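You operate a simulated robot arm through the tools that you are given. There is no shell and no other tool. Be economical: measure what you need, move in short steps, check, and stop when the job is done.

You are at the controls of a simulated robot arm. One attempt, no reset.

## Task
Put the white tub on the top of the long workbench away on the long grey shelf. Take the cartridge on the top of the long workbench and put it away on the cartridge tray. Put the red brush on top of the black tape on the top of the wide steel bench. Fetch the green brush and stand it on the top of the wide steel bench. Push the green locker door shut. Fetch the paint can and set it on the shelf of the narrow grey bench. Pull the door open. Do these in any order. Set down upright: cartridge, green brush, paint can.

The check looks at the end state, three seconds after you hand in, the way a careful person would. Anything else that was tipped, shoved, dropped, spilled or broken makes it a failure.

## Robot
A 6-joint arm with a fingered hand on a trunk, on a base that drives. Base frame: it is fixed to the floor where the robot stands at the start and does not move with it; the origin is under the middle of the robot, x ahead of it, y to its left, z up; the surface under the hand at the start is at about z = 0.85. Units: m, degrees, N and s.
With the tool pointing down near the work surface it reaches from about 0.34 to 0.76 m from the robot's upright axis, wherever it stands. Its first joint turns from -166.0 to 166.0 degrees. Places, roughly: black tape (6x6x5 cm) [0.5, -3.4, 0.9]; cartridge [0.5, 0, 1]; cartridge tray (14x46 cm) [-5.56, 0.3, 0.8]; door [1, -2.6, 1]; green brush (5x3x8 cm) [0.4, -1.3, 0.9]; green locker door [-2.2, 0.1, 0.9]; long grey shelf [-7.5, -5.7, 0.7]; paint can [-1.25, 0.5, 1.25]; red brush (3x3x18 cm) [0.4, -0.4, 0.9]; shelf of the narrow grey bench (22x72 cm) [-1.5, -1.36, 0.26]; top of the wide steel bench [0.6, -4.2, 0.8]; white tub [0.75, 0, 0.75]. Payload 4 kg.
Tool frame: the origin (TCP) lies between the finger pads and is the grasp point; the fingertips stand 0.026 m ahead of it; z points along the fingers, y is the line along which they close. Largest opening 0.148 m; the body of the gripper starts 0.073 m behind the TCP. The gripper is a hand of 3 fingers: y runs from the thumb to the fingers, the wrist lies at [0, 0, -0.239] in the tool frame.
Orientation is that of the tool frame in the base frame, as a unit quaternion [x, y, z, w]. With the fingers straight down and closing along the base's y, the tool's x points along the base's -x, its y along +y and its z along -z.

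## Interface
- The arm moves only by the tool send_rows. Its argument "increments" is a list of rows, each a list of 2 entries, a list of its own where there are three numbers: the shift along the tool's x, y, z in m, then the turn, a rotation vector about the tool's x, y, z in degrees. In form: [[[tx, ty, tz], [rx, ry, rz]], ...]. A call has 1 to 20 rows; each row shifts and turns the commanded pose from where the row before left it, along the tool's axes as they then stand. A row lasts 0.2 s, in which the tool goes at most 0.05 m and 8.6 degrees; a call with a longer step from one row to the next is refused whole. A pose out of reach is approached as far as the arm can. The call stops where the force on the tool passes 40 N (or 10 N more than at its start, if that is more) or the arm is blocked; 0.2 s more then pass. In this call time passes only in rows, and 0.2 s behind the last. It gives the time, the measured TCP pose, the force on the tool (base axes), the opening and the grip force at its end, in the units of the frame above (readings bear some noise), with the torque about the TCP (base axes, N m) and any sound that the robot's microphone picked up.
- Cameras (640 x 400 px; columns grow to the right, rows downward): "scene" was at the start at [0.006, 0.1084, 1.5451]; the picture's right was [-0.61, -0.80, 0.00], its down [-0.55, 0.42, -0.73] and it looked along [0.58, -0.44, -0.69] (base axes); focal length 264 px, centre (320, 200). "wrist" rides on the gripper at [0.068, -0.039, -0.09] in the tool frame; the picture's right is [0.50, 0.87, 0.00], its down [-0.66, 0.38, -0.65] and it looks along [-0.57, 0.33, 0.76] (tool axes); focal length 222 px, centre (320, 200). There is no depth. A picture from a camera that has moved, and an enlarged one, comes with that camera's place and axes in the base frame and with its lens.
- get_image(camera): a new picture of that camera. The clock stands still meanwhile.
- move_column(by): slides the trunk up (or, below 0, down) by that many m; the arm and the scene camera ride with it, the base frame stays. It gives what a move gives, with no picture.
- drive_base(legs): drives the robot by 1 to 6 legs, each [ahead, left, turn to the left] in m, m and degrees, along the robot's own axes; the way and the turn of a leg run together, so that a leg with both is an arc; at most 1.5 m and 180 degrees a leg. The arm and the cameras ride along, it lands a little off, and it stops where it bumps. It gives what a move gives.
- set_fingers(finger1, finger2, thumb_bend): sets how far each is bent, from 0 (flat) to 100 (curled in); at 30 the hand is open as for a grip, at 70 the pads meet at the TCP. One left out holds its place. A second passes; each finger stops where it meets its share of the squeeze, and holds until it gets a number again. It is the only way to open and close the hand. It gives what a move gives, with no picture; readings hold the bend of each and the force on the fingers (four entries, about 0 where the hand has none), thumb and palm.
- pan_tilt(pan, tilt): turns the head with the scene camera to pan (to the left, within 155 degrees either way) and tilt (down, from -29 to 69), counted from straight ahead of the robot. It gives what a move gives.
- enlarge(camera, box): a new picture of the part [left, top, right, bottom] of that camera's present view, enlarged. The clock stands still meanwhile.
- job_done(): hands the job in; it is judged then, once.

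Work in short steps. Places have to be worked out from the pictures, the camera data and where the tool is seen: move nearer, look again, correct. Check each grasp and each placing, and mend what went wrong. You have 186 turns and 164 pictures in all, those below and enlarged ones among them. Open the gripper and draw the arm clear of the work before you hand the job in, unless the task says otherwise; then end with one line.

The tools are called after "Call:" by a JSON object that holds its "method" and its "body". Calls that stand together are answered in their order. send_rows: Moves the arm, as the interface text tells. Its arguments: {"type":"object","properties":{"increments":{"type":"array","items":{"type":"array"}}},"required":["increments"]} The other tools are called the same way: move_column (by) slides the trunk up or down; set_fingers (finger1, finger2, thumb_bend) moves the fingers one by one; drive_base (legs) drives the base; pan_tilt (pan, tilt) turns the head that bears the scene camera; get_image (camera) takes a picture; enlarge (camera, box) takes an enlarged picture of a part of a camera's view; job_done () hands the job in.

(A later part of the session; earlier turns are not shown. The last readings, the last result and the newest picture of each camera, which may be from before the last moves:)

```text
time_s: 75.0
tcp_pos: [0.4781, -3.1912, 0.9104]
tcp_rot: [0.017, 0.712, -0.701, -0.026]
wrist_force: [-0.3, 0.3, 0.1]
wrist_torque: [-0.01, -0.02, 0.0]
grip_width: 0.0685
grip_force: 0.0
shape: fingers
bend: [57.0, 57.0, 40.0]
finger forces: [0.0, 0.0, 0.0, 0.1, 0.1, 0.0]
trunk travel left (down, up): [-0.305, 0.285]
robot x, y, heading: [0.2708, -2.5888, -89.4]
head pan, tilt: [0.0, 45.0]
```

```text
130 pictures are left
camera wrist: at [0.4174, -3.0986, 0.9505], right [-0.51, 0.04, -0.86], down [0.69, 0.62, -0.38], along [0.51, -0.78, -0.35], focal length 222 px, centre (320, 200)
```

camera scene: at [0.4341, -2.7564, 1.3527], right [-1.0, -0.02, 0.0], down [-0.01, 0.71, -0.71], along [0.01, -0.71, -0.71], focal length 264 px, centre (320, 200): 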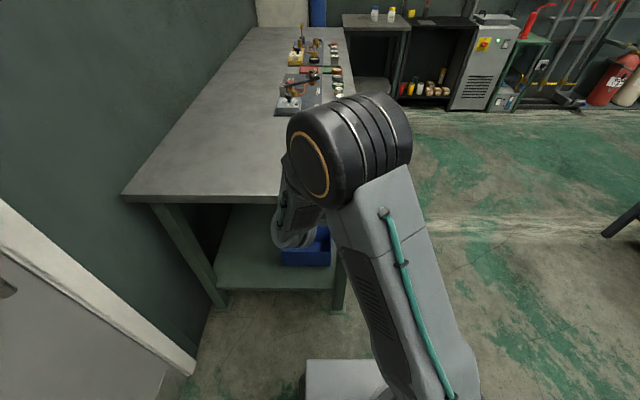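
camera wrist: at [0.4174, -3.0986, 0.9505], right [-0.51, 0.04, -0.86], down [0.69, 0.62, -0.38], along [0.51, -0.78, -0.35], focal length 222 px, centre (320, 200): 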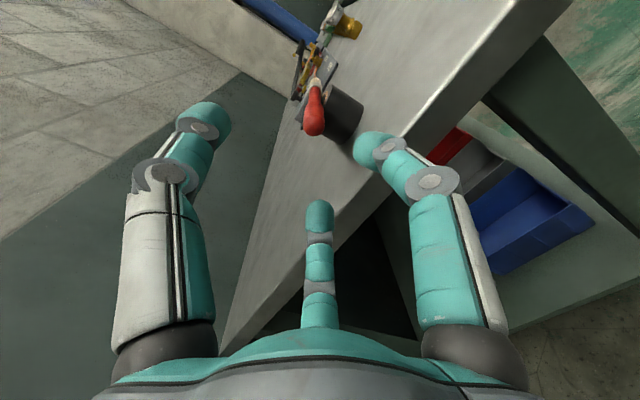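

The red brush is lying on the tape. Next the door: I raise the column, back away, and turn to face it (+x).

Call:
{"method": "move_column", "body": {"by": 0.2}}

Call:
{"method": "drive_base", "body": {"legs": [[0, -0.5, 0], [0, 0, 89.4]]}}

Call:
{"method": "pan_tilt", "body": {"pan": -15, "tilt": 20}}

Call:
{"method": "get_image", "body": {"camera": "scene"}}

```text
time_s: 77.1
tcp_pos: [0.4783, -3.1921, 1.11]
tcp_rot: [0.017, 0.712, -0.702, -0.026]
wrist_force: [-0.3, 0.8, 0.4]
wrist_torque: [0.01, 0.03, 0.0]
grip_width: 0.0685
grip_force: 0.1
shape: fingers
bend: [57.0, 57.0, 40.0]
finger forces: [0.1, 0.0, 0.0, 0.0, 0.0, 0.0]
trunk travel left (down, up): [-0.505, 0.085]
robot x, y, heading: [0.2711, -2.5876, -88.9]
head pan, tilt: [0.0, 45.0]
```

```text
time_s: 83.8
tcp_pos: [0.382, -2.3982, 1.1094]
tcp_rot: [0.486, -0.52, 0.52, -0.472]
wrist_force: [0.3, 0.7, 0.3]
wrist_torque: [0.02, 0.01, 0.01]
grip_width: 0.0684
grip_force: 0.0
shape: fingers
bend: [57.0, 57.0, 40.0]
finger forces: [0.1, 0.0, 0.1, 0.1, 0.0, 0.0]
trunk travel left (down, up): [-0.505, 0.085]
robot x, y, heading: [-0.2312, -2.5924, -0.3]
head pan, tilt: [0.0, 45.0]
```

```text
time_s: 84.7
tcp_pos: [0.3815, -2.3991, 1.1095]
tcp_rot: [-0.486, 0.521, -0.521, 0.471]
wrist_force: [-0.7, 0.3, -0.6]
wrist_torque: [0.0, 0.0, 0.01]
grip_width: 0.0684
grip_force: 0.1
shape: fingers
bend: [57.0, 57.0, 40.0]
finger forces: [0.0, 0.1, 0.0, 0.1, 0.0, 0.0]
trunk travel left (down, up): [-0.505, 0.085]
robot x, y, heading: [-0.2251, -2.5927, -0.6]
head pan, tilt: [-15.0, 20.0]
```

```text
129 pictures are left
camera scene: at [-0.1984, -2.4598, 1.5862], right [-0.26, -0.96, 0.0], down [-0.33, 0.09, -0.94], along [0.91, -0.25, -0.34], focal length 264 px, centre (320, 200)
```

scene: 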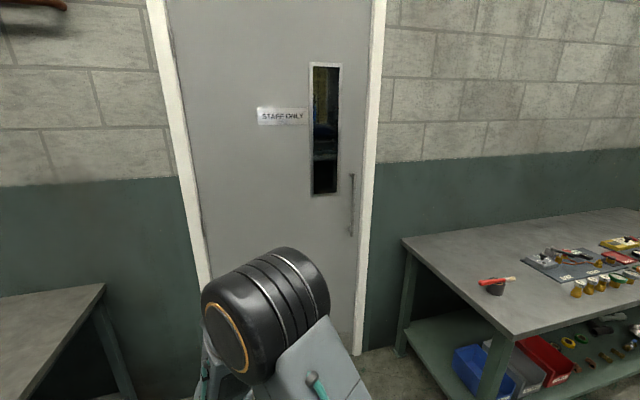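

Handle bar is vertical at about (0.97,-2.94), z 1.0–1.22. I roll the tool back +90° so the thumb closes from one side and the fingers from the other.

Call:
{"method": "send_rows", "body": {"increments": [[[0, 0, 0], [0, 0, 8]], [[0, 0, 0], [0, 0, 8]], [[0, 0, 0], [0, 0, 8]], [[0, 0, 0], [0, 0, 8]], [[0, 0, 0], [0, 0, 8]], [[0, 0, 0], [0, 0, 8]], [[0, 0, 0], [0, 0, 8]], [[0, 0, 0], [0, 0, 8]], [[0, 0, 0], [0, 0, 8]], [[0, 0, 0], [0, 0, 8]], [[0, 0, 0], [0, 0, 8]], [[0, -0.05, 0], [0, 0, 0]], [[0, -0.05, 0], [0, 0, 0]], [[0, -0.05, 0], [0, 0, 0]]]}}

Call:
{"method": "set_fingers", "body": {"finger1": 30, "finger2": 30, "thumb_bend": 30}}

```text
time_s: 87.7
tcp_pos: [0.3586, -2.4659, 1.174]
tcp_rot: [0.019, 0.717, -0.052, 0.694]
wrist_force: [0.9, 0.4, 0.2]
wrist_torque: [-0.02, -0.04, -0.02]
grip_width: 0.0685
grip_force: 0.0
shape: fingers
bend: [57.0, 57.0, 40.0]
finger forces: [0.0, 0.0, 0.1, 0.1, 0.1, 0.1]
out of reach, approached as far as the arm can: row 12, 13, 14
trunk travel left (down, up): [-0.505, 0.085]
robot x, y, heading: [-0.23, -2.5963, -0.6]
head pan, tilt: [-15.0, 20.0]
```

```text
time_s: 88.7
tcp_pos: [0.3582, -2.4651, 1.1744]
tcp_rot: [0.02, 0.717, -0.054, 0.694]
wrist_force: [0.6, 0.4, 0.0]
wrist_torque: [0.01, -0.02, 0.02]
grip_width: 0.1266
grip_force: 0.0
shape: fingers
bend: [30.0, 30.0, 30.0]
finger forces: [0.0, 0.0, 0.0, 0.0, 0.0, 0.0]
trunk travel left (down, up): [-0.505, 0.085]
robot x, y, heading: [-0.226, -2.5952, -0.3]
head pan, tilt: [-15.0, 20.0]
```

The TCP drifted up because the wrist was probably too close in. I extend ahead a bit, then try shifting right and back down.

Call:
{"method": "send_rows", "body": {"increments": [[[0, 0, 0.05], [0, 0, 0]], [[0, 0, 0.05], [0, 0, 0]], [[0.03, -0.03, 0], [0, 0, 0]], [[0.03, -0.03, 0], [0, 0, 0]], [[0, -0.04, 0], [0, 0, 0]]]}}

```text
time_s: 89.9
tcp_pos: [0.4547, -2.4767, 1.1933]
tcp_rot: [0.021, 0.718, -0.055, 0.694]
wrist_force: [-0.1, -0.4, 0.0]
wrist_torque: [0.01, -0.01, -0.02]
grip_width: 0.1266
grip_force: 0.0
shape: fingers
bend: [30.0, 30.0, 30.0]
finger forces: [0.0, 0.0, 0.1, 0.0, 0.1, 0.1]
out of reach, approached as far as the arm can: row 1, 2, 3, 4, 5
trunk travel left (down, up): [-0.505, 0.085]
robot x, y, heading: [-0.2325, -2.597, -0.3]
head pan, tilt: [-15.0, 20.0]
```

I'll accept this arm pose (TCP 0.69 ahead, 0.12 left) and use the base: column down, drive to a stand-off facing −15°.

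Call:
{"method": "move_column", "body": {"by": -0.08}}

Call:
{"method": "drive_base", "body": {"legs": [[0.33, -0.227, 0], [0, 0, -15]]}}

Call:
{"method": "get_image", "body": {"camera": "wrist"}}

Call:
{"method": "get_image", "body": {"camera": "scene"}}

```text
time_s: 91.1
tcp_pos: [0.4542, -2.4774, 1.1143]
tcp_rot: [0.019, 0.718, -0.054, 0.693]
wrist_force: [0.8, 0.3, -0.8]
wrist_torque: [-0.02, -0.01, -0.02]
grip_width: 0.1267
grip_force: 0.1
shape: fingers
bend: [30.0, 30.0, 30.0]
finger forces: [0.1, 0.0, 0.0, 0.0, 0.0, 0.0]
trunk travel left (down, up): [-0.425, 0.165]
robot x, y, heading: [-0.2284, -2.5956, -0.2]
head pan, tilt: [-15.0, 20.0]
```

```text
time_s: 94.5
tcp_pos: [0.7944, -2.8856, 1.1141]
tcp_rot: [0.111, 0.71, -0.143, 0.681]
wrist_force: [-0.7, -0.2, -0.5]
wrist_torque: [0.0, 0.0, 0.02]
grip_width: 0.1267
grip_force: 0.1
shape: fingers
bend: [30.0, 30.0, 30.0]
finger forces: [0.0, 0.0, 0.0, 0.0, 0.0, 0.1]
trunk travel left (down, up): [-0.425, 0.165]
robot x, y, heading: [0.1049, -2.8226, -15.2]
head pan, tilt: [-15.0, 20.0]
```

```text
128 pictures are left
camera wrist: at [0.6923, -2.8914, 1.0509], right [0.28, 0.79, -0.54], down [-0.45, 0.61, 0.66], along [0.85, 0.06, 0.52], focal length 222 px, centre (320, 200)
```

wrist: 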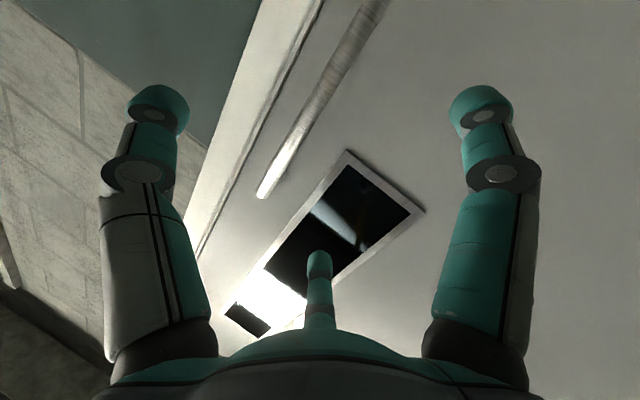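

```text
127 pictures are left
camera scene: at [0.1678, -2.7014, 1.5063], right [-0.5, -0.86, 0.0], down [-0.3, 0.17, -0.94], along [0.81, -0.47, -0.34], focal length 264 px, centre (320, 200)
```

scene: 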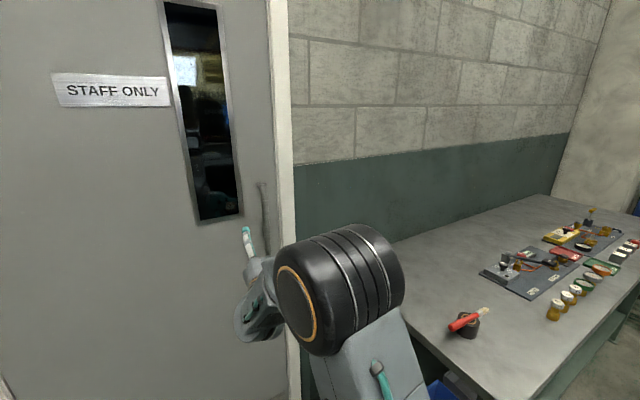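

The bar is ~0.18 m ahead, aligned with the tool. I drive forward 0.14 and check.

Call:
{"method": "drive_base", "body": {"legs": [[0.145, -0.01, 0]]}}

Call:
{"method": "get_image", "body": {"camera": "wrist"}}

```text
time_s: 95.8
tcp_pos: [0.9299, -2.9323, 1.1138]
tcp_rot: [0.112, 0.709, -0.143, 0.681]
wrist_force: [-0.5, 0.0, -0.3]
wrist_torque: [-0.01, -0.01, 0.0]
grip_width: 0.1266
grip_force: 0.0
shape: fingers
bend: [30.0, 30.0, 30.0]
finger forces: [0.0, 0.0, 0.0, 0.0, 0.0, 0.0]
trunk travel left (down, up): [-0.425, 0.165]
robot x, y, heading: [0.2398, -2.8712, -15.2]
head pan, tilt: [-15.0, 20.0]
```

```text
126 pictures are left
camera wrist: at [0.8295, -2.9389, 1.0508], right [0.28, 0.79, -0.54], down [-0.45, 0.61, 0.66], along [0.85, 0.06, 0.52], focal length 222 px, centre (320, 200)
```

wrist: 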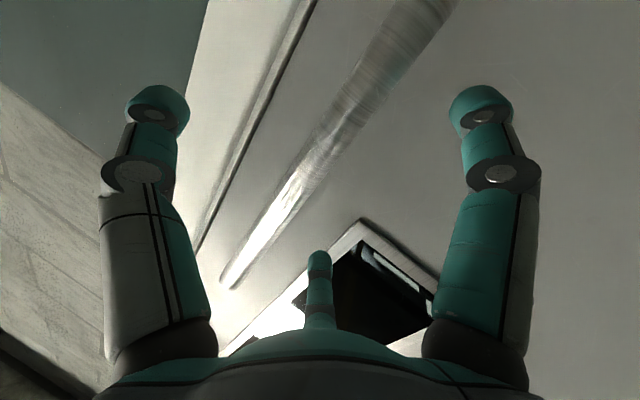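

Bar at (0.974,-2.947); TCP needs 4 cm more. I advance and close the hand on the bar.

Call:
{"method": "drive_base", "body": {"legs": [[0.04, -0.003, 0]]}}

Call:
{"method": "set_fingers", "body": {"finger1": 75, "finger2": 75, "thumb_bend": 75}}

Call:
{"method": "get_image", "body": {"camera": "wrist"}}

```text
time_s: 96.8
tcp_pos: [0.9655, -2.9459, 1.1127]
tcp_rot: [0.112, 0.712, -0.144, 0.678]
wrist_force: [-6.3, -0.4, -0.3]
wrist_torque: [0.0, -0.47, 0.24]
grip_width: 0.1267
grip_force: 2.9
shape: fingers
bend: [30.0, 28.0, 30.0]
finger forces: [0.0, 6.4, 0.0, 0.0, 0.0, 0.1]
trunk travel left (down, up): [-0.425, 0.165]
robot x, y, heading: [0.2765, -2.8838, -15.3]
head pan, tilt: [-15.0, 20.0]
stopped in leg 1: the force on the tool passed its limit at 48 N (the readings are from after the stop); the commanded pose is now the measured one
```

```text
time_s: 97.8
tcp_pos: [0.9663, -2.9469, 1.11]
tcp_rot: [0.113, 0.712, -0.144, 0.678]
wrist_force: [0.6, -6.3, -3.1]
wrist_torque: [0.02, -0.07, 0.08]
grip_width: 0.0001
grip_force: 3.0
shape: fingers
bend: [73.0, 73.0, 71.0]
finger forces: [1.1, 0.0, 0.1, 0.0, 6.5, 0.0]
trunk travel left (down, up): [-0.425, 0.165]
robot x, y, heading: [0.2769, -2.8862, -15.4]
head pan, tilt: [-15.0, 20.0]
```

```text
125 pictures are left
camera wrist: at [0.8642, -2.9529, 1.0477], right [0.28, 0.79, -0.54], down [-0.44, 0.61, 0.66], along [0.85, 0.05, 0.52], focal length 222 px, centre (320, 200)
```

wrist: 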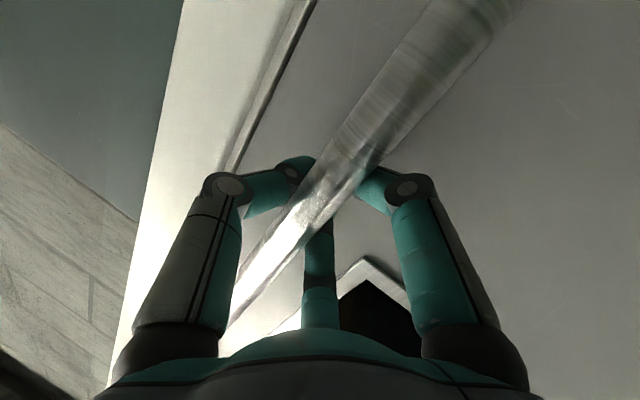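

The fingers meet behind the bar — a hooked grip. I pull with an arc of the base around the hinge, 10° first.

Call:
{"method": "drive_base", "body": {"legs": [[-0.154, 0.0885, -10]]}}

Call:
{"method": "get_image", "body": {"camera": "wrist"}}

Call:
{"method": "get_image", "body": {"camera": "scene"}}

```text
time_s: 99.3
tcp_pos: [0.8308, -2.9281, 1.111]
tcp_rot: [0.174, 0.699, -0.202, 0.664]
wrist_force: [-0.2, 0.1, 0.0]
wrist_torque: [-0.01, -0.02, -0.01]
grip_width: 0.0
grip_force: 0.1
shape: fingers
bend: [73.0, 73.0, 72.0]
finger forces: [0.0, 0.0, 0.1, 0.0, 0.0, 0.1]
trunk travel left (down, up): [-0.425, 0.165]
robot x, y, heading: [0.1609, -2.7468, -25.3]
head pan, tilt: [-15.0, 20.0]
```

```text
124 pictures are left
camera wrist: at [0.7295, -2.9169, 1.0484], right [0.41, 0.73, -0.54], down [-0.33, 0.68, 0.66], along [0.85, -0.09, 0.52], focal length 222 px, centre (320, 200)
```

wrist: 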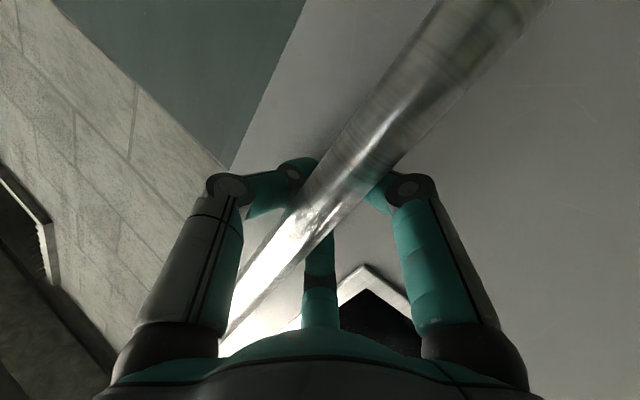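

```text
123 pictures are left
camera scene: at [0.2481, -2.6395, 1.5064], right [-0.64, -0.76, 0.0], down [-0.26, 0.22, -0.94], along [0.72, -0.61, -0.34], focal length 264 px, centre (320, 200)
```

scene: 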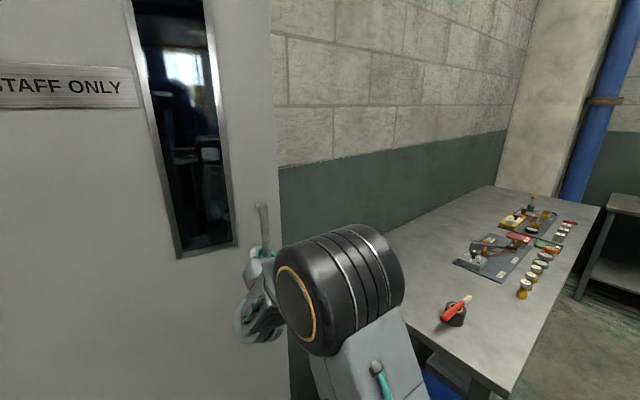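

The door is following easily. I continue the same arc by 25°.

Call:
{"method": "drive_base", "body": {"legs": [[-0.154, 0.0885, -10], [-0.23, 0.133, -15]]}}

Call:
{"method": "pan_tilt", "body": {"pan": 20, "tilt": 35}}

Call:
{"method": "get_image", "body": {"camera": "scene"}}

Call:
{"method": "get_image", "body": {"camera": "wrist"}}

```text
time_s: 102.3
tcp_pos: [0.5262, -2.7829, 1.1112]
tcp_rot: [0.319, 0.646, -0.342, 0.604]
wrist_force: [13.3, 17.6, -0.8]
wrist_torque: [0.19, -0.15, -0.21]
grip_width: 0.001
grip_force: 9.7
shape: fingers
bend: [74.0, 73.0, 73.0]
finger forces: [13.0, 6.0, 0.0, 0.0, 0.1, 0.1]
trunk travel left (down, up): [-0.425, 0.165]
robot x, y, heading: [-0.0021, -2.3401, -50.4]
head pan, tilt: [-15.0, 20.0]
```

```text
time_s: 103.3
tcp_pos: [0.5266, -2.7828, 1.1116]
tcp_rot: [0.319, 0.646, -0.341, 0.604]
wrist_force: [12.3, 13.7, -1.3]
wrist_torque: [0.22, -0.16, -0.2]
grip_width: 0.0
grip_force: 8.6
shape: fingers
bend: [74.0, 73.0, 73.0]
finger forces: [12.4, 4.6, 0.0, 0.0, 0.0, 0.0]
trunk travel left (down, up): [-0.425, 0.165]
robot x, y, heading: [-0.0084, -2.3407, -50.0]
head pan, tilt: [20.0, 35.0]
```

```text
122 pictures are left
camera scene: at [0.1584, -2.236, 1.4822], right [-0.5, -0.86, 0.0], down [-0.5, 0.29, -0.82], along [0.71, -0.41, -0.57], focal length 264 px, centre (320, 200)
```

scene: 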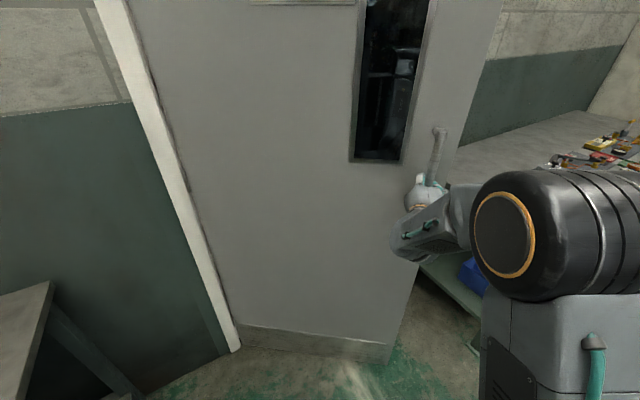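

```text
121 pictures are left
camera wrist: at [0.4397, -2.7307, 1.0483], right [0.68, 0.49, -0.55], down [-0.01, 0.75, 0.66], along [0.73, -0.44, 0.52], focal length 222 px, centre (320, 200)
```

wrist: 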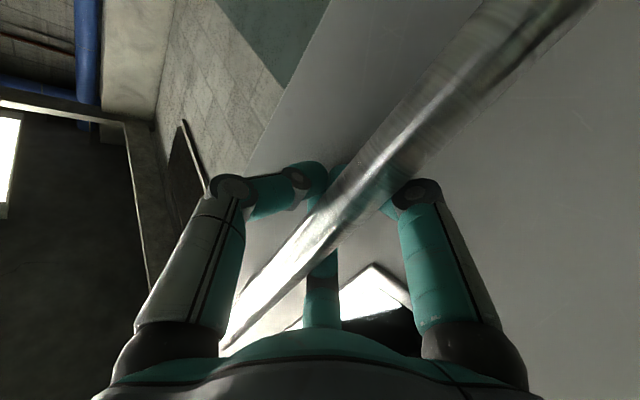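

Door is about 35° open with a slight radial pull; I continue 13° more with a small shift toward the hinge.

Call:
{"method": "drive_base", "body": {"legs": [[-0.2, 0.132, -13]]}}

Call:
{"method": "pan_tilt", "body": {"pan": 70, "tilt": 50}}

Call:
{"method": "get_image", "body": {"camera": "scene"}}

```text
time_s: 105.1
tcp_pos: [0.4151, -2.6556, 1.1108]
tcp_rot: [0.391, 0.605, -0.406, 0.562]
wrist_force: [0.3, -0.1, 0.0]
wrist_torque: [0.0, -0.04, -0.03]
grip_width: 0.0001
grip_force: 0.6
shape: fingers
bend: [73.0, 73.0, 73.0]
finger forces: [0.6, 0.0, 0.0, 0.0, 0.0, 0.1]
trunk travel left (down, up): [-0.425, 0.165]
robot x, y, heading: [-0.0008, -2.1009, -62.8]
head pan, tilt: [20.0, 35.0]
```

```text
time_s: 106.3
tcp_pos: [0.4155, -2.6554, 1.1106]
tcp_rot: [0.391, 0.605, -0.406, 0.562]
wrist_force: [0.5, -0.2, 0.9]
wrist_torque: [-0.04, 0.0, -0.03]
grip_width: 0.0
grip_force: 0.7
shape: fingers
bend: [73.0, 73.0, 73.0]
finger forces: [0.3, 0.1, 0.0, 0.1, 0.1, 0.1]
trunk travel left (down, up): [-0.425, 0.165]
robot x, y, heading: [-0.0042, -2.1051, -62.7]
head pan, tilt: [70.0, 50.0]
```

```text
120 pictures are left
camera scene: at [0.19, -1.9696, 1.4608], right [0.12, -0.99, 0.0], down [-0.76, -0.09, -0.64], along [0.64, 0.08, -0.77], focal length 264 px, centre (320, 200)
```

scene: 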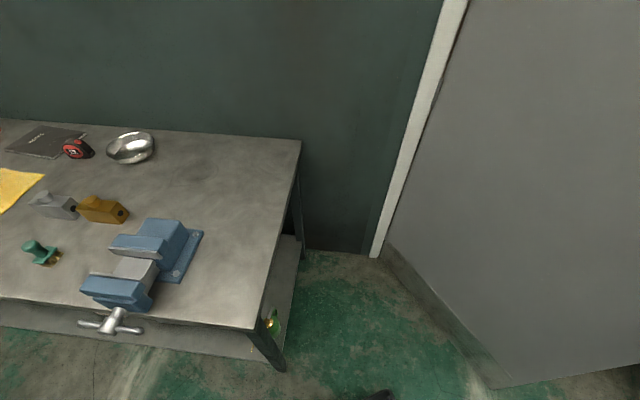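

Door ~48° open, bench corner near (0.32,-1.82). I pull further with pure translation (about 21° more of door swing), letting the bar turn in the hook.

Call:
{"method": "drive_base", "body": {"legs": [[-0.138, -0.017, 0], [-0.138, 0.007, 0]]}}

Call:
{"method": "pan_tilt", "body": {"pan": 20, "tilt": 35}}

Call:
{"method": "get_image", "body": {"camera": "scene"}}

Call:
{"method": "get_image", "body": {"camera": "wrist"}}

```text
time_s: 108.3
tcp_pos: [0.3112, -2.4531, 1.1117]
tcp_rot: [0.382, 0.61, -0.404, 0.564]
wrist_force: [19.3, 3.4, 3.1]
wrist_torque: [0.19, -0.23, -0.43]
grip_width: 0.0007
grip_force: 9.6
shape: fingers
bend: [73.0, 73.0, 74.0]
finger forces: [13.1, 6.2, 0.0, 0.0, 0.1, 0.0]
trunk travel left (down, up): [-0.425, 0.165]
robot x, y, heading: [-0.1178, -1.9068, -63.1]
head pan, tilt: [70.0, 50.0]
stopped in leg 2: the force on the tool passed its limit at 41 N (the readings are from after the stop); the commanded pose is now the measured one
```

```text
time_s: 109.5
tcp_pos: [0.3093, -2.4524, 1.1122]
tcp_rot: [0.384, 0.609, -0.406, 0.563]
wrist_force: [28.8, 9.3, 4.0]
wrist_torque: [0.25, -0.19, -0.65]
grip_width: 0.0019
grip_force: 14.7
shape: fingers
bend: [73.0, 73.0, 74.0]
finger forces: [18.4, 11.8, 0.0, 0.1, 0.1, 0.0]
trunk travel left (down, up): [-0.425, 0.165]
robot x, y, heading: [-0.1179, -1.9079, -63.1]
head pan, tilt: [20.0, 35.0]
```

```text
119 pictures are left
camera scene: at [0.068, -1.8397, 1.4819], right [-0.68, -0.73, 0.0], down [-0.42, 0.39, -0.82], along [0.6, -0.56, -0.57], focal length 264 px, centre (320, 200)
```

scene: 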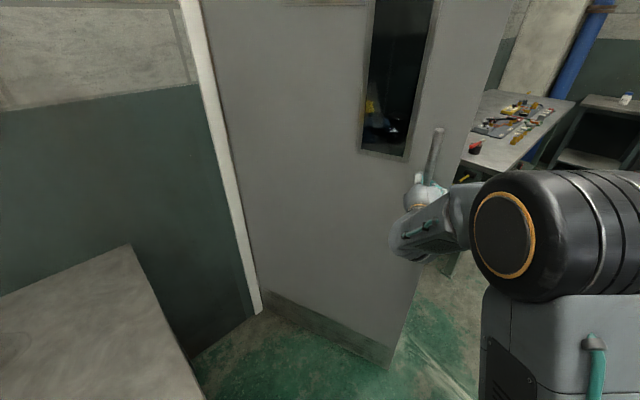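

```text
118 pictures are left
camera wrist: at [0.2348, -2.3837, 1.0491], right [0.77, 0.33, -0.55], down [0.15, 0.74, 0.65], along [0.63, -0.58, 0.52], focal length 222 px, centre (320, 200)
```

wrist: 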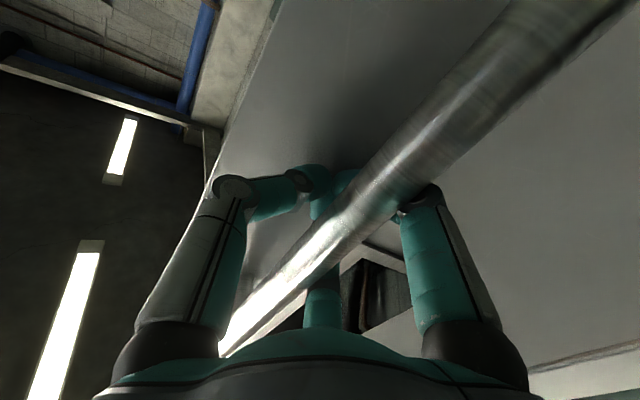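

The door is now open about 66°. I relieve the side force a little, open the hand and see it's clear before backing away.

Call:
{"method": "drive_base", "body": {"legs": [[0.007, 0.014, 0]]}}

Call:
{"method": "set_fingers", "body": {"finger1": 30, "finger2": 30, "thumb_bend": 30}}

Call:
{"method": "get_image", "body": {"camera": "wrist"}}

```text
time_s: 110.3
tcp_pos: [0.3197, -2.4556, 1.1116]
tcp_rot: [0.387, 0.607, -0.405, 0.564]
wrist_force: [-0.1, -0.3, -0.3]
wrist_torque: [-0.01, 0.0, -0.02]
grip_width: 0.0
grip_force: 0.0
shape: fingers
bend: [73.0, 73.0, 74.0]
finger forces: [0.1, 0.0, 0.0, 0.0, 0.1, 0.1]
trunk travel left (down, up): [-0.425, 0.165]
robot x, y, heading: [-0.1037, -1.9058, -62.9]
head pan, tilt: [20.0, 35.0]
```

```text
time_s: 111.3
tcp_pos: [0.3213, -2.4543, 1.1112]
tcp_rot: [0.387, 0.607, -0.405, 0.564]
wrist_force: [-0.2, 0.6, 0.1]
wrist_torque: [0.01, -0.02, 0.01]
grip_width: 0.1268
grip_force: 0.0
shape: fingers
bend: [30.0, 30.0, 30.0]
finger forces: [0.0, 0.1, 0.1, 0.1, 0.0, 0.0]
trunk travel left (down, up): [-0.425, 0.165]
robot x, y, heading: [-0.1024, -1.9031, -62.9]
head pan, tilt: [20.0, 35.0]
```

```text
117 pictures are left
camera wrist: at [0.2465, -2.3851, 1.0491], right [0.77, 0.33, -0.55], down [0.15, 0.74, 0.66], along [0.62, -0.59, 0.52], focal length 222 px, centre (320, 200)
```

wrist: 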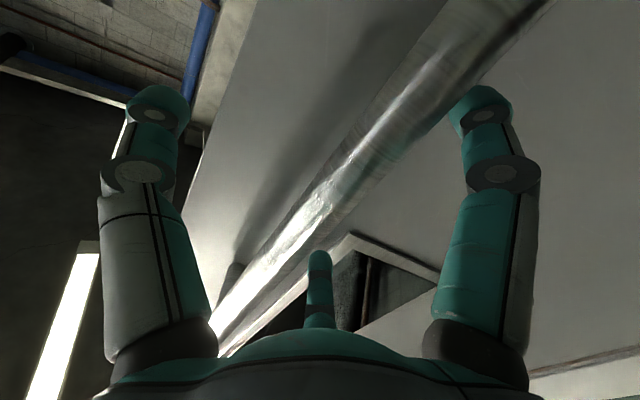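

I back out along the tool axis.

Call:
{"method": "drive_base", "body": {"legs": [[-0.2, 0.018, 0]]}}

Call:
{"method": "get_image", "body": {"camera": "scene"}}

```text
time_s: 112.9
tcp_pos: [0.2455, -2.2669, 1.1124]
tcp_rot: [0.386, 0.608, -0.404, 0.564]
wrist_force: [0.0, -0.6, 0.3]
wrist_torque: [-0.04, 0.01, -0.01]
grip_width: 0.1266
grip_force: 0.1
shape: fingers
bend: [30.0, 30.0, 30.0]
finger forces: [0.1, 0.0, 0.0, 0.0, 0.0, 0.0]
trunk travel left (down, up): [-0.425, 0.165]
robot x, y, heading: [-0.1773, -1.7153, -62.9]
head pan, tilt: [20.0, 35.0]
```

```text
116 pictures are left
camera scene: at [0.0041, -1.6532, 1.4825], right [-0.68, -0.73, 0.0], down [-0.42, 0.39, -0.82], along [0.6, -0.56, -0.57], focal length 264 px, centre (320, 200)
```

scene: 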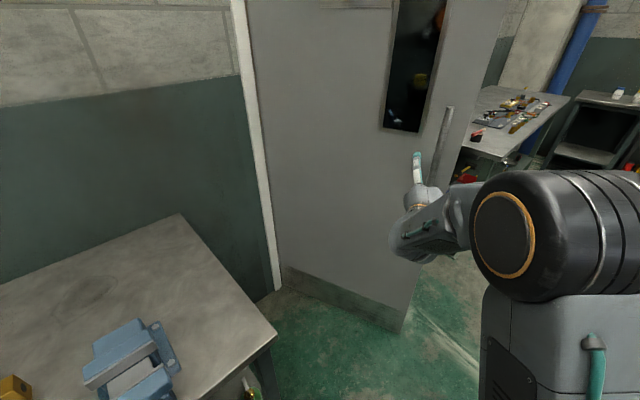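

The door stands well open. Now the green brush near the vise: I turn to face the bench, move to y≈-1.3 and pitch the tool back down.

Call:
{"method": "drive_base", "body": {"legs": [[0, 0, 63], [0, 0.44, 0]]}}

Call:
{"method": "send_rows", "body": {"increments": [[[0, 0, 0], [0, 8, 0]], [[0, 0, 0], [0, 8, 0]], [[0, 0, 0], [0, 8, 0]], [[0, 0, 0], [0, 8, 0]], [[0, 0, 0], [0, 8, 0]], [[0, 0, 0], [0, 8, 0]], [[0, 0, 0], [0, 8, 0]], [[0, 0, 0], [0, 8, 0]], [[0, 0, 0], [0, 8, 0]], [[0, 0, 0], [0, 8, 0]], [[0, 0, 0], [0, 8, 0]]]}}

Call:
{"method": "pan_tilt", "body": {"pan": 0, "tilt": 50}}

Call:
{"method": "get_image", "body": {"camera": "scene"}}

Call:
{"method": "get_image", "body": {"camera": "wrist"}}

```text
time_s: 118.3
tcp_pos: [0.5017, -1.1523, 1.1123]
tcp_rot: [0.012, 0.72, -0.049, 0.693]
wrist_force: [-0.2, 0.2, 0.0]
wrist_torque: [0.0, -0.02, 0.0]
grip_width: 0.1264
grip_force: 0.1
shape: fingers
bend: [30.0, 30.0, 30.0]
finger forces: [0.0, 0.1, 0.0, 0.0, 0.1, 0.0]
trunk travel left (down, up): [-0.425, 0.165]
robot x, y, heading: [-0.1779, -1.2794, 0.2]
head pan, tilt: [20.0, 35.0]
```

```text
time_s: 120.7
tcp_pos: [0.4771, -1.1327, 1.0997]
tcp_rot: [0.042, 0.999, -0.028, -0.001]
wrist_force: [-0.2, -1.4, 0.4]
wrist_torque: [0.01, 0.01, 0.02]
grip_width: 0.127
grip_force: 0.0
shape: fingers
bend: [30.0, 30.0, 30.0]
finger forces: [0.0, 0.0, 0.0, 0.1, 0.0, 0.1]
out of reach, approached as far as the arm can: row 11
trunk travel left (down, up): [-0.425, 0.165]
robot x, y, heading: [-0.1806, -1.2801, 0.3]
head pan, tilt: [20.0, 35.0]
```

```text
time_s: 121.6
tcp_pos: [0.4765, -1.1329, 1.0994]
tcp_rot: [0.043, 0.999, -0.027, -0.001]
wrist_force: [0.2, -0.1, -0.6]
wrist_torque: [0.04, -0.01, 0.03]
grip_width: 0.1269
grip_force: 0.0
shape: fingers
bend: [30.0, 30.0, 30.0]
finger forces: [0.1, 0.0, 0.0, 0.0, 0.0, 0.0]
trunk travel left (down, up): [-0.425, 0.165]
robot x, y, heading: [-0.1797, -1.2789, 0.4]
head pan, tilt: [0.0, 50.0]
```

```text
115 pictures are left
camera scene: at [-0.1629, -1.1206, 1.4608], right [0.0, -1.0, 0.0], down [-0.77, 0.0, -0.64], along [0.64, 0.0, -0.77], focal length 264 px, centre (320, 200)
```

scene: 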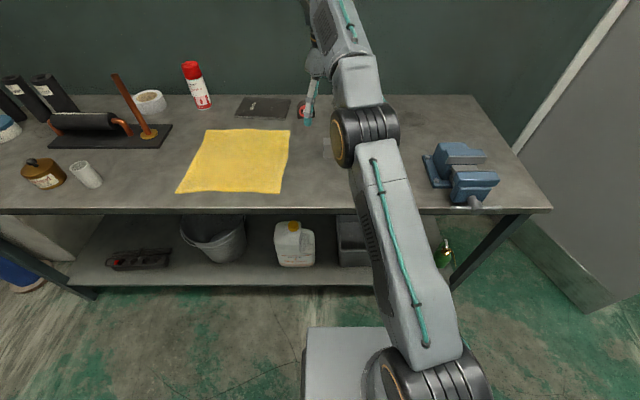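

```text
114 pictures are left
camera wrist: at [0.4072, -1.1602, 1.1908], right [-0.42, 0.9, -0.05], down [0.69, 0.36, 0.63], along [0.59, 0.23, -0.77], focal length 222 px, centre (320, 200)
```

wrist: 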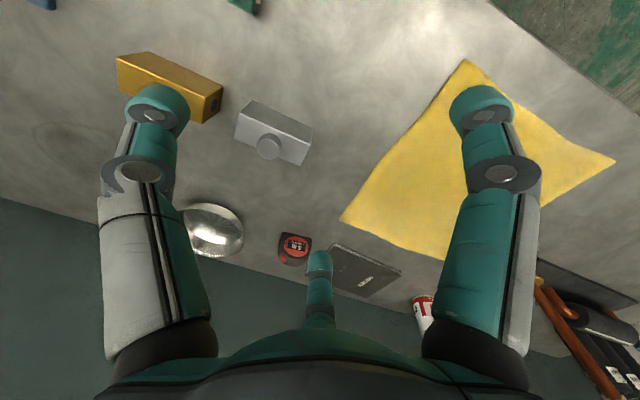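

I straighten the tool, and move toward the green brush near (0.43,-1.245) to look from above.

Call:
{"method": "send_rows", "body": {"increments": [[[0, 0, 0], [-3.1, 0, -4.9]], [[0, -0.045, 0], [0, 0, 0]], [[0.01, -0.045, 0], [0, 0, 0]], [[0.035, -0.02, 0], [0, 0, 0]]]}}

Call:
{"method": "get_image", "body": {"camera": "wrist"}}

Call:
{"method": "get_image", "body": {"camera": "scene"}}

```text
time_s: 122.6
tcp_pos: [0.4324, -1.2432, 1.0984]
tcp_rot: [0.0, 1.0, 0.0, -0.002]
wrist_force: [-0.4, 0.3, -0.3]
wrist_torque: [0.01, 0.03, -0.02]
grip_width: 0.1268
grip_force: 0.2
shape: fingers
bend: [30.0, 30.0, 30.0]
finger forces: [0.1, 0.1, 0.0, 0.1, 0.0, 0.0]
trunk travel left (down, up): [-0.425, 0.165]
robot x, y, heading: [-0.1795, -1.2828, 0.2]
head pan, tilt: [0.0, 50.0]
```

```text
113 pictures are left
camera wrist: at [0.3645, -1.2815, 1.1886], right [-0.5, 0.87, 0.0], down [0.66, 0.38, 0.65], along [0.56, 0.33, -0.76], focal length 222 px, centre (320, 200)
```

wrist: 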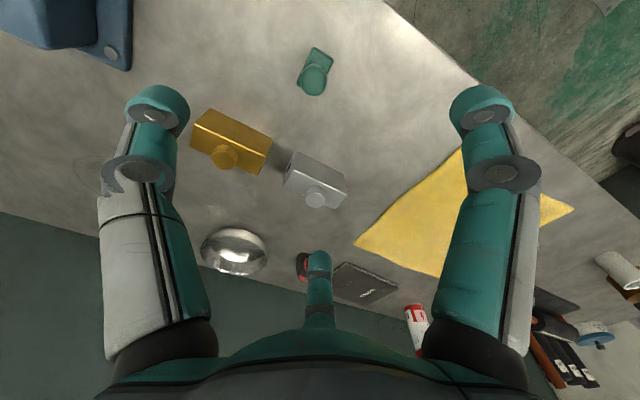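

```text
112 pictures are left
camera scene: at [-0.1627, -1.1208, 1.4607], right [0.0, -1.0, 0.0], down [-0.77, 0.0, -0.64], along [0.64, 0.0, -0.77], focal length 264 px, centre (320, 200)
```

scene: 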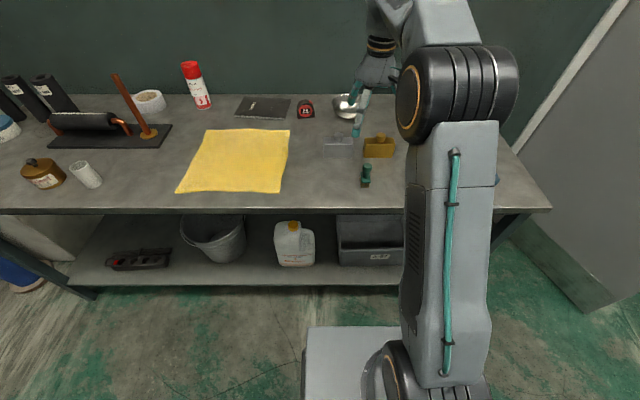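

Call:
{"method": "enlarge", "body": {"camera": "scene", "box": [326, 140, 406, 200]}}

Call:
{"method": "enlarge", "body": {"camera": "wrist", "box": [260, 20, 380, 120]}}

```text
6.67 times, centred on (366, 170) of scene
camera zoom: at [-0.1627, -1.1208, 1.4607], right [0.0, -1.0, 0.0], down [-0.77, 0.0, -0.64], along [0.64, 0.0, -0.77], focal length 1760 px, centre (13, 400)
```

zoom: 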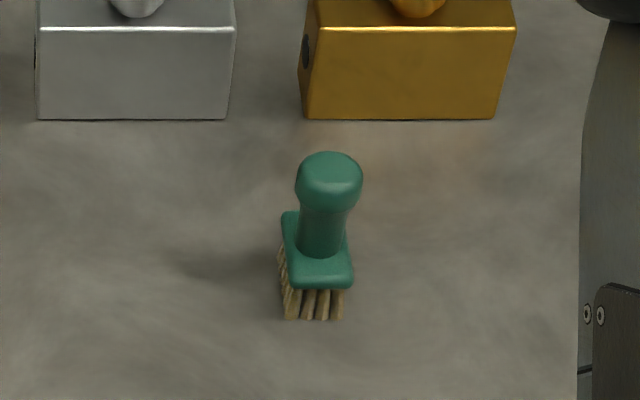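

```text
4.00 times, centred on (320, 70) of wrist
camera zoom: at [0.3645, -1.2815, 1.1886], right [-0.5, 0.87, 0.0], down [0.66, 0.38, 0.65], along [0.56, 0.33, -0.76], focal length 888 px, centre (320, 720)
```

zoom: 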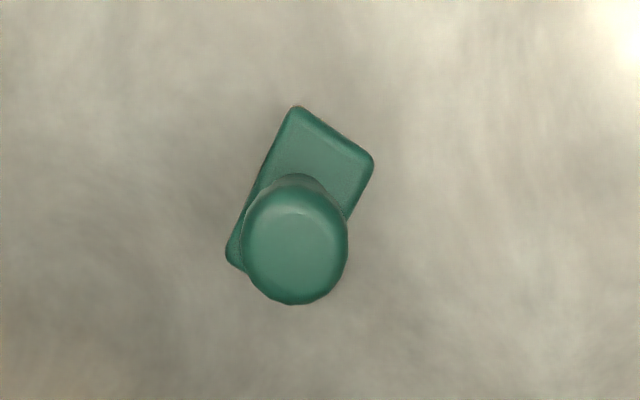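

The brush stands on its bristles; knob centre at about (0.412,-1.259,0.92). I descend with the TCP to z≈0.912 and look before closing.

Call:
{"method": "send_rows", "body": {"increments": [[[0.02, -0.016, 0.03], [0, 0, 0]], [[0, 0, 0.045], [0, 0, 0]], [[0, 0, 0.045], [0, 0, 0]], [[0, 0, 0.035], [0, 0, 0]], [[0, 0, 0.031], [0, 0, 0]]]}}

Call:
{"method": "get_image", "body": {"camera": "wrist"}}

```text
time_s: 123.8
tcp_pos: [0.4124, -1.2582, 0.9137]
tcp_rot: [-0.001, 1.0, -0.002, -0.002]
wrist_force: [-0.1, -0.9, 0.2]
wrist_torque: [0.0, -0.01, -0.01]
grip_width: 0.1268
grip_force: 0.0
shape: fingers
bend: [30.0, 30.0, 30.0]
finger forces: [0.0, 0.0, 0.1, 0.0, 0.0, 0.0]
trunk travel left (down, up): [-0.425, 0.165]
robot x, y, heading: [-0.1774, -1.2791, 0.2]
head pan, tilt: [0.0, 50.0]
```

```text
109 pictures are left
camera wrist: at [0.3442, -1.2975, 1.0037], right [-0.5, 0.87, 0.0], down [0.66, 0.38, 0.65], along [0.56, 0.33, -0.76], focal length 222 px, centre (320, 200)
```

wrist: 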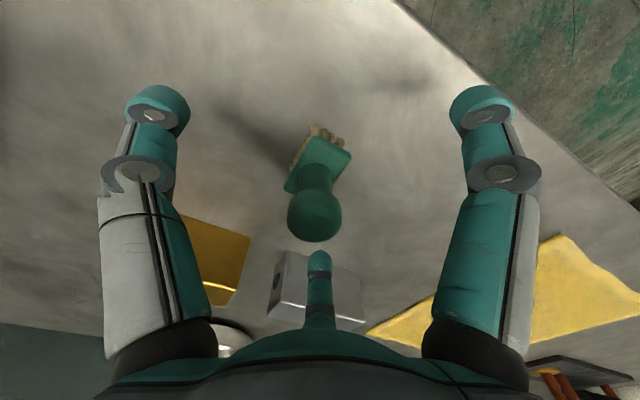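

The knob is centred on the TCP; I close.

Call:
{"method": "set_fingers", "body": {"finger1": 70, "finger2": 70, "thumb_bend": 70}}

Call:
{"method": "send_rows", "body": {"increments": [[[0, 0, -0.02], [0, 0, 0]], [[0, 0, -0.04], [0, 0, 0]], [[0, 0, -0.045], [0, 0, 0]], [[0, 0, -0.045], [0, 0, 0]], [[0, 0, -0.045], [0, 0, 0]]]}}

Call:
{"method": "get_image", "body": {"camera": "wrist"}}

```text
time_s: 124.8
tcp_pos: [0.4109, -1.2593, 0.9152]
tcp_rot: [-0.001, 1.0, -0.001, -0.002]
wrist_force: [0.8, 0.7, 0.5]
wrist_torque: [-0.01, 0.02, 0.01]
grip_width: 0.012
grip_force: 7.8
shape: fingers
bend: [66.0, 64.0, 66.0]
finger forces: [3.4, 5.6, 0.0, 0.0, 6.0, 0.0]
trunk travel left (down, up): [-0.425, 0.165]
robot x, y, heading: [-0.1781, -1.284, 0.2]
head pan, tilt: [0.0, 50.0]
```

```text
time_s: 126.0
tcp_pos: [0.4118, -1.2585, 1.1103]
tcp_rot: [0.001, 1.0, 0.0, -0.002]
wrist_force: [0.0, -0.7, -0.8]
wrist_torque: [-0.03, -0.01, 0.01]
grip_width: 0.0119
grip_force: 7.9
shape: fingers
bend: [66.0, 64.0, 66.0]
finger forces: [3.4, 5.6, 0.0, 0.0, 6.0, 0.0]
trunk travel left (down, up): [-0.425, 0.165]
robot x, y, heading: [-0.1787, -1.2806, 0.2]
head pan, tilt: [0.0, 50.0]
```

```text
108 pictures are left
camera wrist: at [0.3445, -1.2973, 1.1997], right [-0.5, 0.87, 0.0], down [0.66, 0.38, 0.65], along [0.56, 0.33, -0.76], focal length 222 px, centre (320, 200)
```

wrist: 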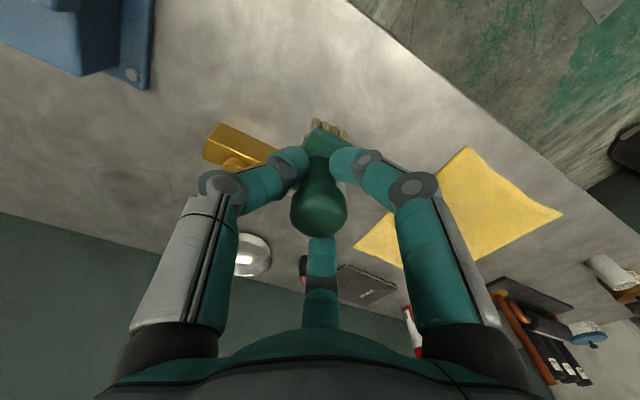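

Held by the neck. I back off well clear of the open door and drive to the steel bench.

Call:
{"method": "drive_base", "body": {"legs": [[-0.6, 0, 0], [0, -1.2, 0], [0, -1.14, 0]]}}

Call:
{"method": "pan_tilt", "body": {"pan": 5, "tilt": 35}}

Call:
{"method": "get_image", "body": {"camera": "scene"}}

```text
time_s: 140.5
tcp_pos: [-0.1691, -3.5987, 1.1102]
tcp_rot: [-0.004, 1.0, -0.001, -0.002]
wrist_force: [0.4, 0.1, -0.4]
wrist_torque: [0.0, 0.03, -0.01]
grip_width: 0.0119
grip_force: 6.9
shape: fingers
bend: [66.0, 64.0, 66.0]
finger forces: [3.4, 5.6, 0.1, 0.1, 6.0, 0.1]
trunk travel left (down, up): [-0.425, 0.165]
robot x, y, heading: [-0.7575, -3.6236, 1.0]
head pan, tilt: [0.0, 50.0]
```

```text
time_s: 141.2
tcp_pos: [-0.1688, -3.599, 1.1095]
tcp_rot: [-0.004, 1.0, 0.0, -0.001]
wrist_force: [-0.4, 0.7, 0.0]
wrist_torque: [-0.02, 0.01, 0.0]
grip_width: 0.0123
grip_force: 7.0
shape: fingers
bend: [66.0, 64.0, 66.0]
finger forces: [3.4, 5.6, 0.0, 0.0, 5.9, 0.0]
trunk travel left (down, up): [-0.425, 0.165]
robot x, y, heading: [-0.7604, -3.6262, 1.0]
head pan, tilt: [5.0, 35.0]
```

```text
107 pictures are left
camera scene: at [-0.7338, -3.4577, 1.4824], right [0.1, -0.99, 0.0], down [-0.57, -0.06, -0.82], along [0.81, 0.08, -0.57], focal length 264 px, centre (320, 200)
```

scene: 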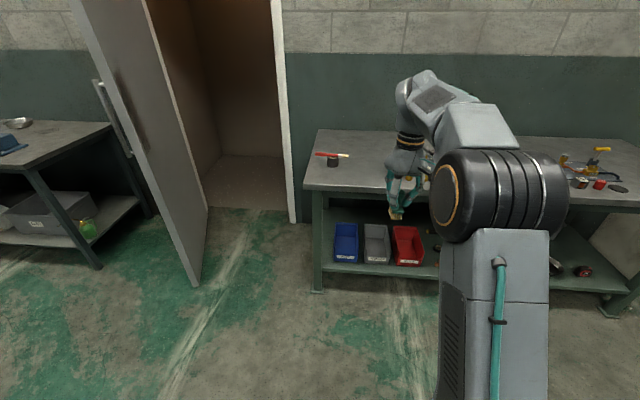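

I drive ahead so the TCP is over the bench front and look for a free spot.

Call:
{"method": "drive_base", "body": {"legs": [[0.6, 0, -1]]}}

Call:
{"method": "get_image", "body": {"camera": "wrist"}}

Call:
{"method": "get_image", "body": {"camera": "scene"}}

```text
time_s: 144.6
tcp_pos: [0.4271, -3.6105, 1.1091]
tcp_rot: [0.007, 1.0, 0.0, -0.002]
wrist_force: [0.0, 0.6, -1.4]
wrist_torque: [0.03, 0.01, 0.02]
grip_width: 0.012
grip_force: 7.2
shape: fingers
bend: [66.0, 64.0, 66.0]
finger forces: [3.4, 5.6, 0.0, 0.1, 6.0, 0.0]
trunk travel left (down, up): [-0.425, 0.165]
robot x, y, heading: [-0.1635, -3.6189, -0.6]
head pan, tilt: [5.0, 35.0]
```

```text
106 pictures are left
camera wrist: at [0.3598, -3.6483, 1.1992], right [-0.49, 0.87, 0.0], down [0.66, 0.37, 0.65], along [0.57, 0.32, -0.76], focal length 222 px, centre (320, 200)
```

wrist: 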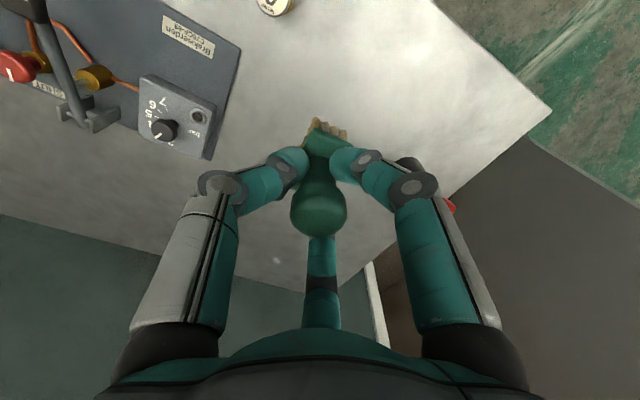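

```text
105 pictures are left
camera scene: at [-0.1344, -3.4575, 1.4825], right [0.08, -1.0, 0.0], down [-0.57, -0.04, -0.82], along [0.82, 0.06, -0.57], focal length 264 px, centre (320, 200)
```

scene: 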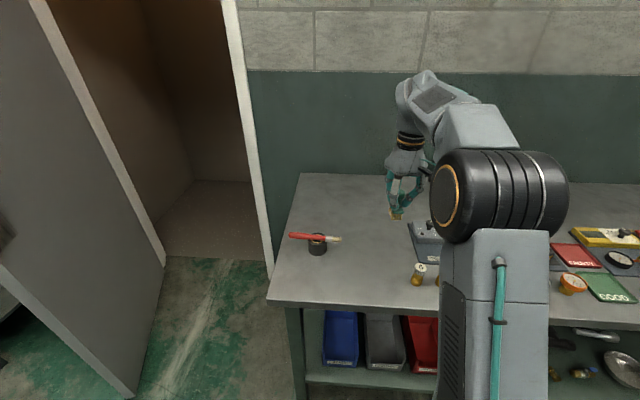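

Free spot at about (0.43,-3.58). I shift 3 cm left and descend to just above contact (grasped at TCP z≈0.914).

Call:
{"method": "send_rows", "body": {"increments": [[[0, 0.03, 0.02], [0, 0, 0]], [[0, 0, 0.045], [0, 0, 0]], [[0, 0, 0.045], [0, 0, 0]], [[0, 0, 0.045], [0, 0, 0]], [[0, 0, 0.025], [0, 0, 0]], [[0, 0, 0.006], [0, 0, 0]]]}}

Call:
{"method": "get_image", "body": {"camera": "scene"}}

```text
time_s: 146.0
tcp_pos: [0.4274, -3.5815, 0.9235]
tcp_rot: [0.007, 1.0, -0.001, -0.002]
wrist_force: [-0.7, -0.3, -0.2]
wrist_torque: [0.0, -0.02, 0.01]
grip_width: 0.0117
grip_force: 7.4
shape: fingers
bend: [66.0, 64.0, 66.0]
finger forces: [3.3, 5.6, 0.0, 0.1, 5.9, 0.1]
trunk travel left (down, up): [-0.425, 0.165]
robot x, y, heading: [-0.1658, -3.6265, -0.4]
head pan, tilt: [5.0, 35.0]
```

```text
104 pictures are left
camera scene: at [-0.1343, -3.4575, 1.4825], right [0.08, -1.0, 0.0], down [-0.57, -0.04, -0.82], along [0.82, 0.06, -0.57], focal length 264 px, centre (320, 200)
```

scene: 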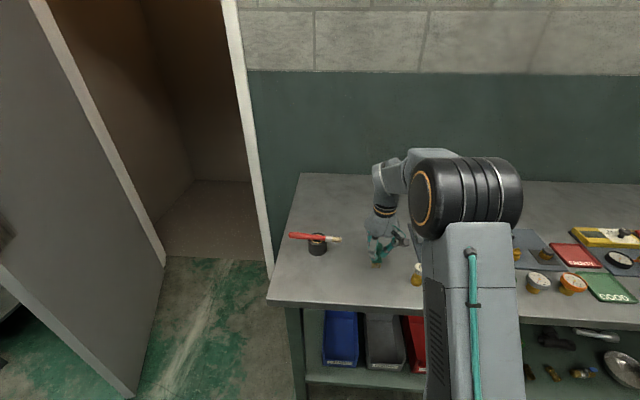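

I lower in 3 mm steps to feel contact.

Call:
{"method": "send_rows", "body": {"increments": [[[0, 0, 0.003], [0, 0, 0]], [[0, 0, 0.003], [0, 0, 0]], [[0, 0, 0.003], [0, 0, 0]]]}}

```text
time_s: 146.8
tcp_pos: [0.4276, -3.5804, 0.9135]
tcp_rot: [0.008, 1.0, -0.001, -0.001]
wrist_force: [0.4, 0.0, -1.1]
wrist_torque: [0.01, 0.02, -0.02]
grip_width: 0.012
grip_force: 7.2
shape: fingers
bend: [66.0, 64.0, 66.0]
finger forces: [3.4, 5.6, 0.2, 0.0, 5.9, 0.0]
trunk travel left (down, up): [-0.425, 0.165]
robot x, y, heading: [-0.164, -3.6222, -0.4]
head pan, tilt: [5.0, 35.0]
```

Call:
{"method": "send_rows", "body": {"increments": [[[0, 0, 0.003], [0, 0, 0]], [[0, 0, 0.002], [0, 0, 0]]]}}

Call:
{"method": "enlarge", "body": {"camera": "scene", "box": [330, 220, 440, 300]}}

```text
time_s: 147.4
tcp_pos: [0.4283, -3.5813, 0.9099]
tcp_rot: [0.007, 1.0, -0.001, 0.0]
wrist_force: [0.4, -0.9, 15.0]
wrist_torque: [0.0, -0.09, -0.01]
grip_width: 0.0112
grip_force: 12.1
shape: fingers
bend: [66.0, 64.0, 67.0]
finger forces: [5.2, 8.7, 0.0, 0.0, 9.1, 0.0]
trunk travel left (down, up): [-0.425, 0.165]
robot x, y, heading: [-0.166, -3.6199, -0.7]
head pan, tilt: [5.0, 35.0]
```

```text
5.00 times, centred on (385, 260) of scene
camera zoom: at [-0.1356, -3.4577, 1.4828], right [0.08, -1.0, 0.0], down [-0.57, -0.04, -0.82], along [0.82, 0.06, -0.57], focal length 1320 px, centre (-5, -100)
```

zoom: 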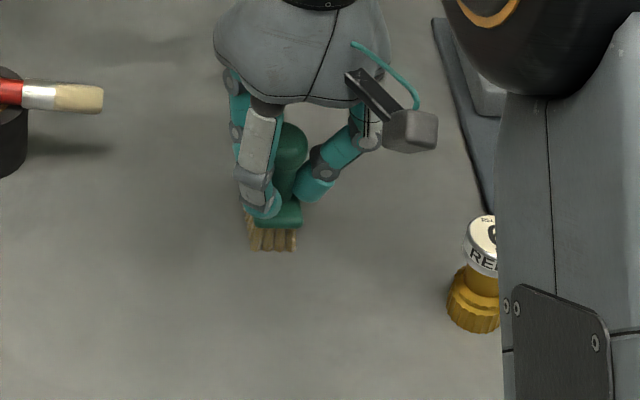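

Contact at 15 N, upright. I relieve 1–2 mm, open the hand part way, and rise.

Call:
{"method": "send_rows", "body": {"increments": [[[0, 0, -0.002], [0, 0, 0]]]}}

Call:
{"method": "set_fingers", "body": {"finger1": 45, "finger2": 45, "thumb_bend": 45}}

Call:
{"method": "send_rows", "body": {"increments": [[[0, 0, -0.03], [0, 0, 0]], [[0, 0, -0.045], [0, 0, 0]], [[0, 0, -0.045], [0, 0, 0]], [[0, 0, -0.045], [0, 0, 0]], [[0, 0, -0.045], [0, 0, 0]]]}}

Call:
{"method": "get_image", "body": {"camera": "scene"}}

```text
time_s: 147.8
tcp_pos: [0.4274, -3.5821, 0.9116]
tcp_rot: [0.007, 1.0, -0.001, -0.001]
wrist_force: [1.6, 0.1, 10.3]
wrist_torque: [-0.05, -0.06, 0.0]
grip_width: 0.0112
grip_force: 10.5
shape: fingers
bend: [66.0, 64.0, 67.0]
finger forces: [4.2, 7.8, 0.0, 0.0, 8.4, 0.0]
trunk travel left (down, up): [-0.425, 0.165]
robot x, y, heading: [-0.168, -3.6248, -0.6]
head pan, tilt: [5.0, 35.0]
```

```text
time_s: 148.8
tcp_pos: [0.4268, -3.5805, 0.9108]
tcp_rot: [0.007, 1.0, -0.001, -0.002]
wrist_force: [-0.6, -0.1, -1.2]
wrist_torque: [0.0, -0.01, 0.0]
grip_width: 0.0782
grip_force: 0.0
shape: fingers
bend: [45.0, 45.0, 45.0]
finger forces: [0.0, 0.0, 0.1, 0.0, 0.1, 0.1]
trunk travel left (down, up): [-0.425, 0.165]
robot x, y, heading: [-0.1675, -3.6264, -0.4]
head pan, tilt: [5.0, 35.0]
```

```text
time_s: 150.0
tcp_pos: [0.4287, -3.5822, 1.1221]
tcp_rot: [0.007, 1.0, -0.001, -0.002]
wrist_force: [-1.2, 0.4, -0.7]
wrist_torque: [0.02, -0.01, 0.05]
grip_width: 0.0782
grip_force: 0.1
shape: fingers
bend: [45.0, 45.0, 45.0]
finger forces: [0.0, 0.1, 0.0, 0.1, 0.1, 0.0]
trunk travel left (down, up): [-0.425, 0.165]
robot x, y, heading: [-0.1626, -3.6235, -0.4]
head pan, tilt: [5.0, 35.0]
```

```text
102 pictures are left
camera scene: at [-0.1344, -3.4575, 1.4824], right [0.08, -1.0, 0.0], down [-0.57, -0.04, -0.82], along [0.82, 0.06, -0.57], focal length 264 px, centre (320, 200)
```

scene: 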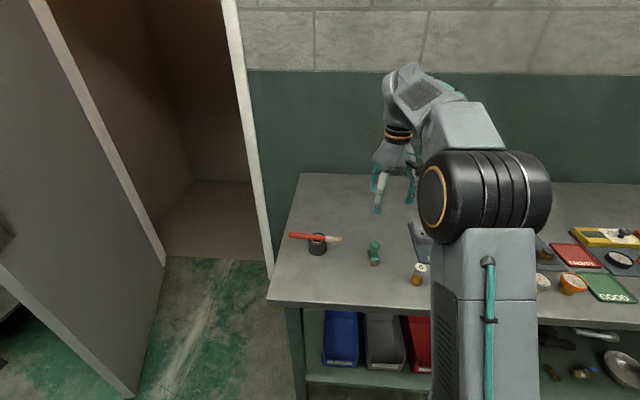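

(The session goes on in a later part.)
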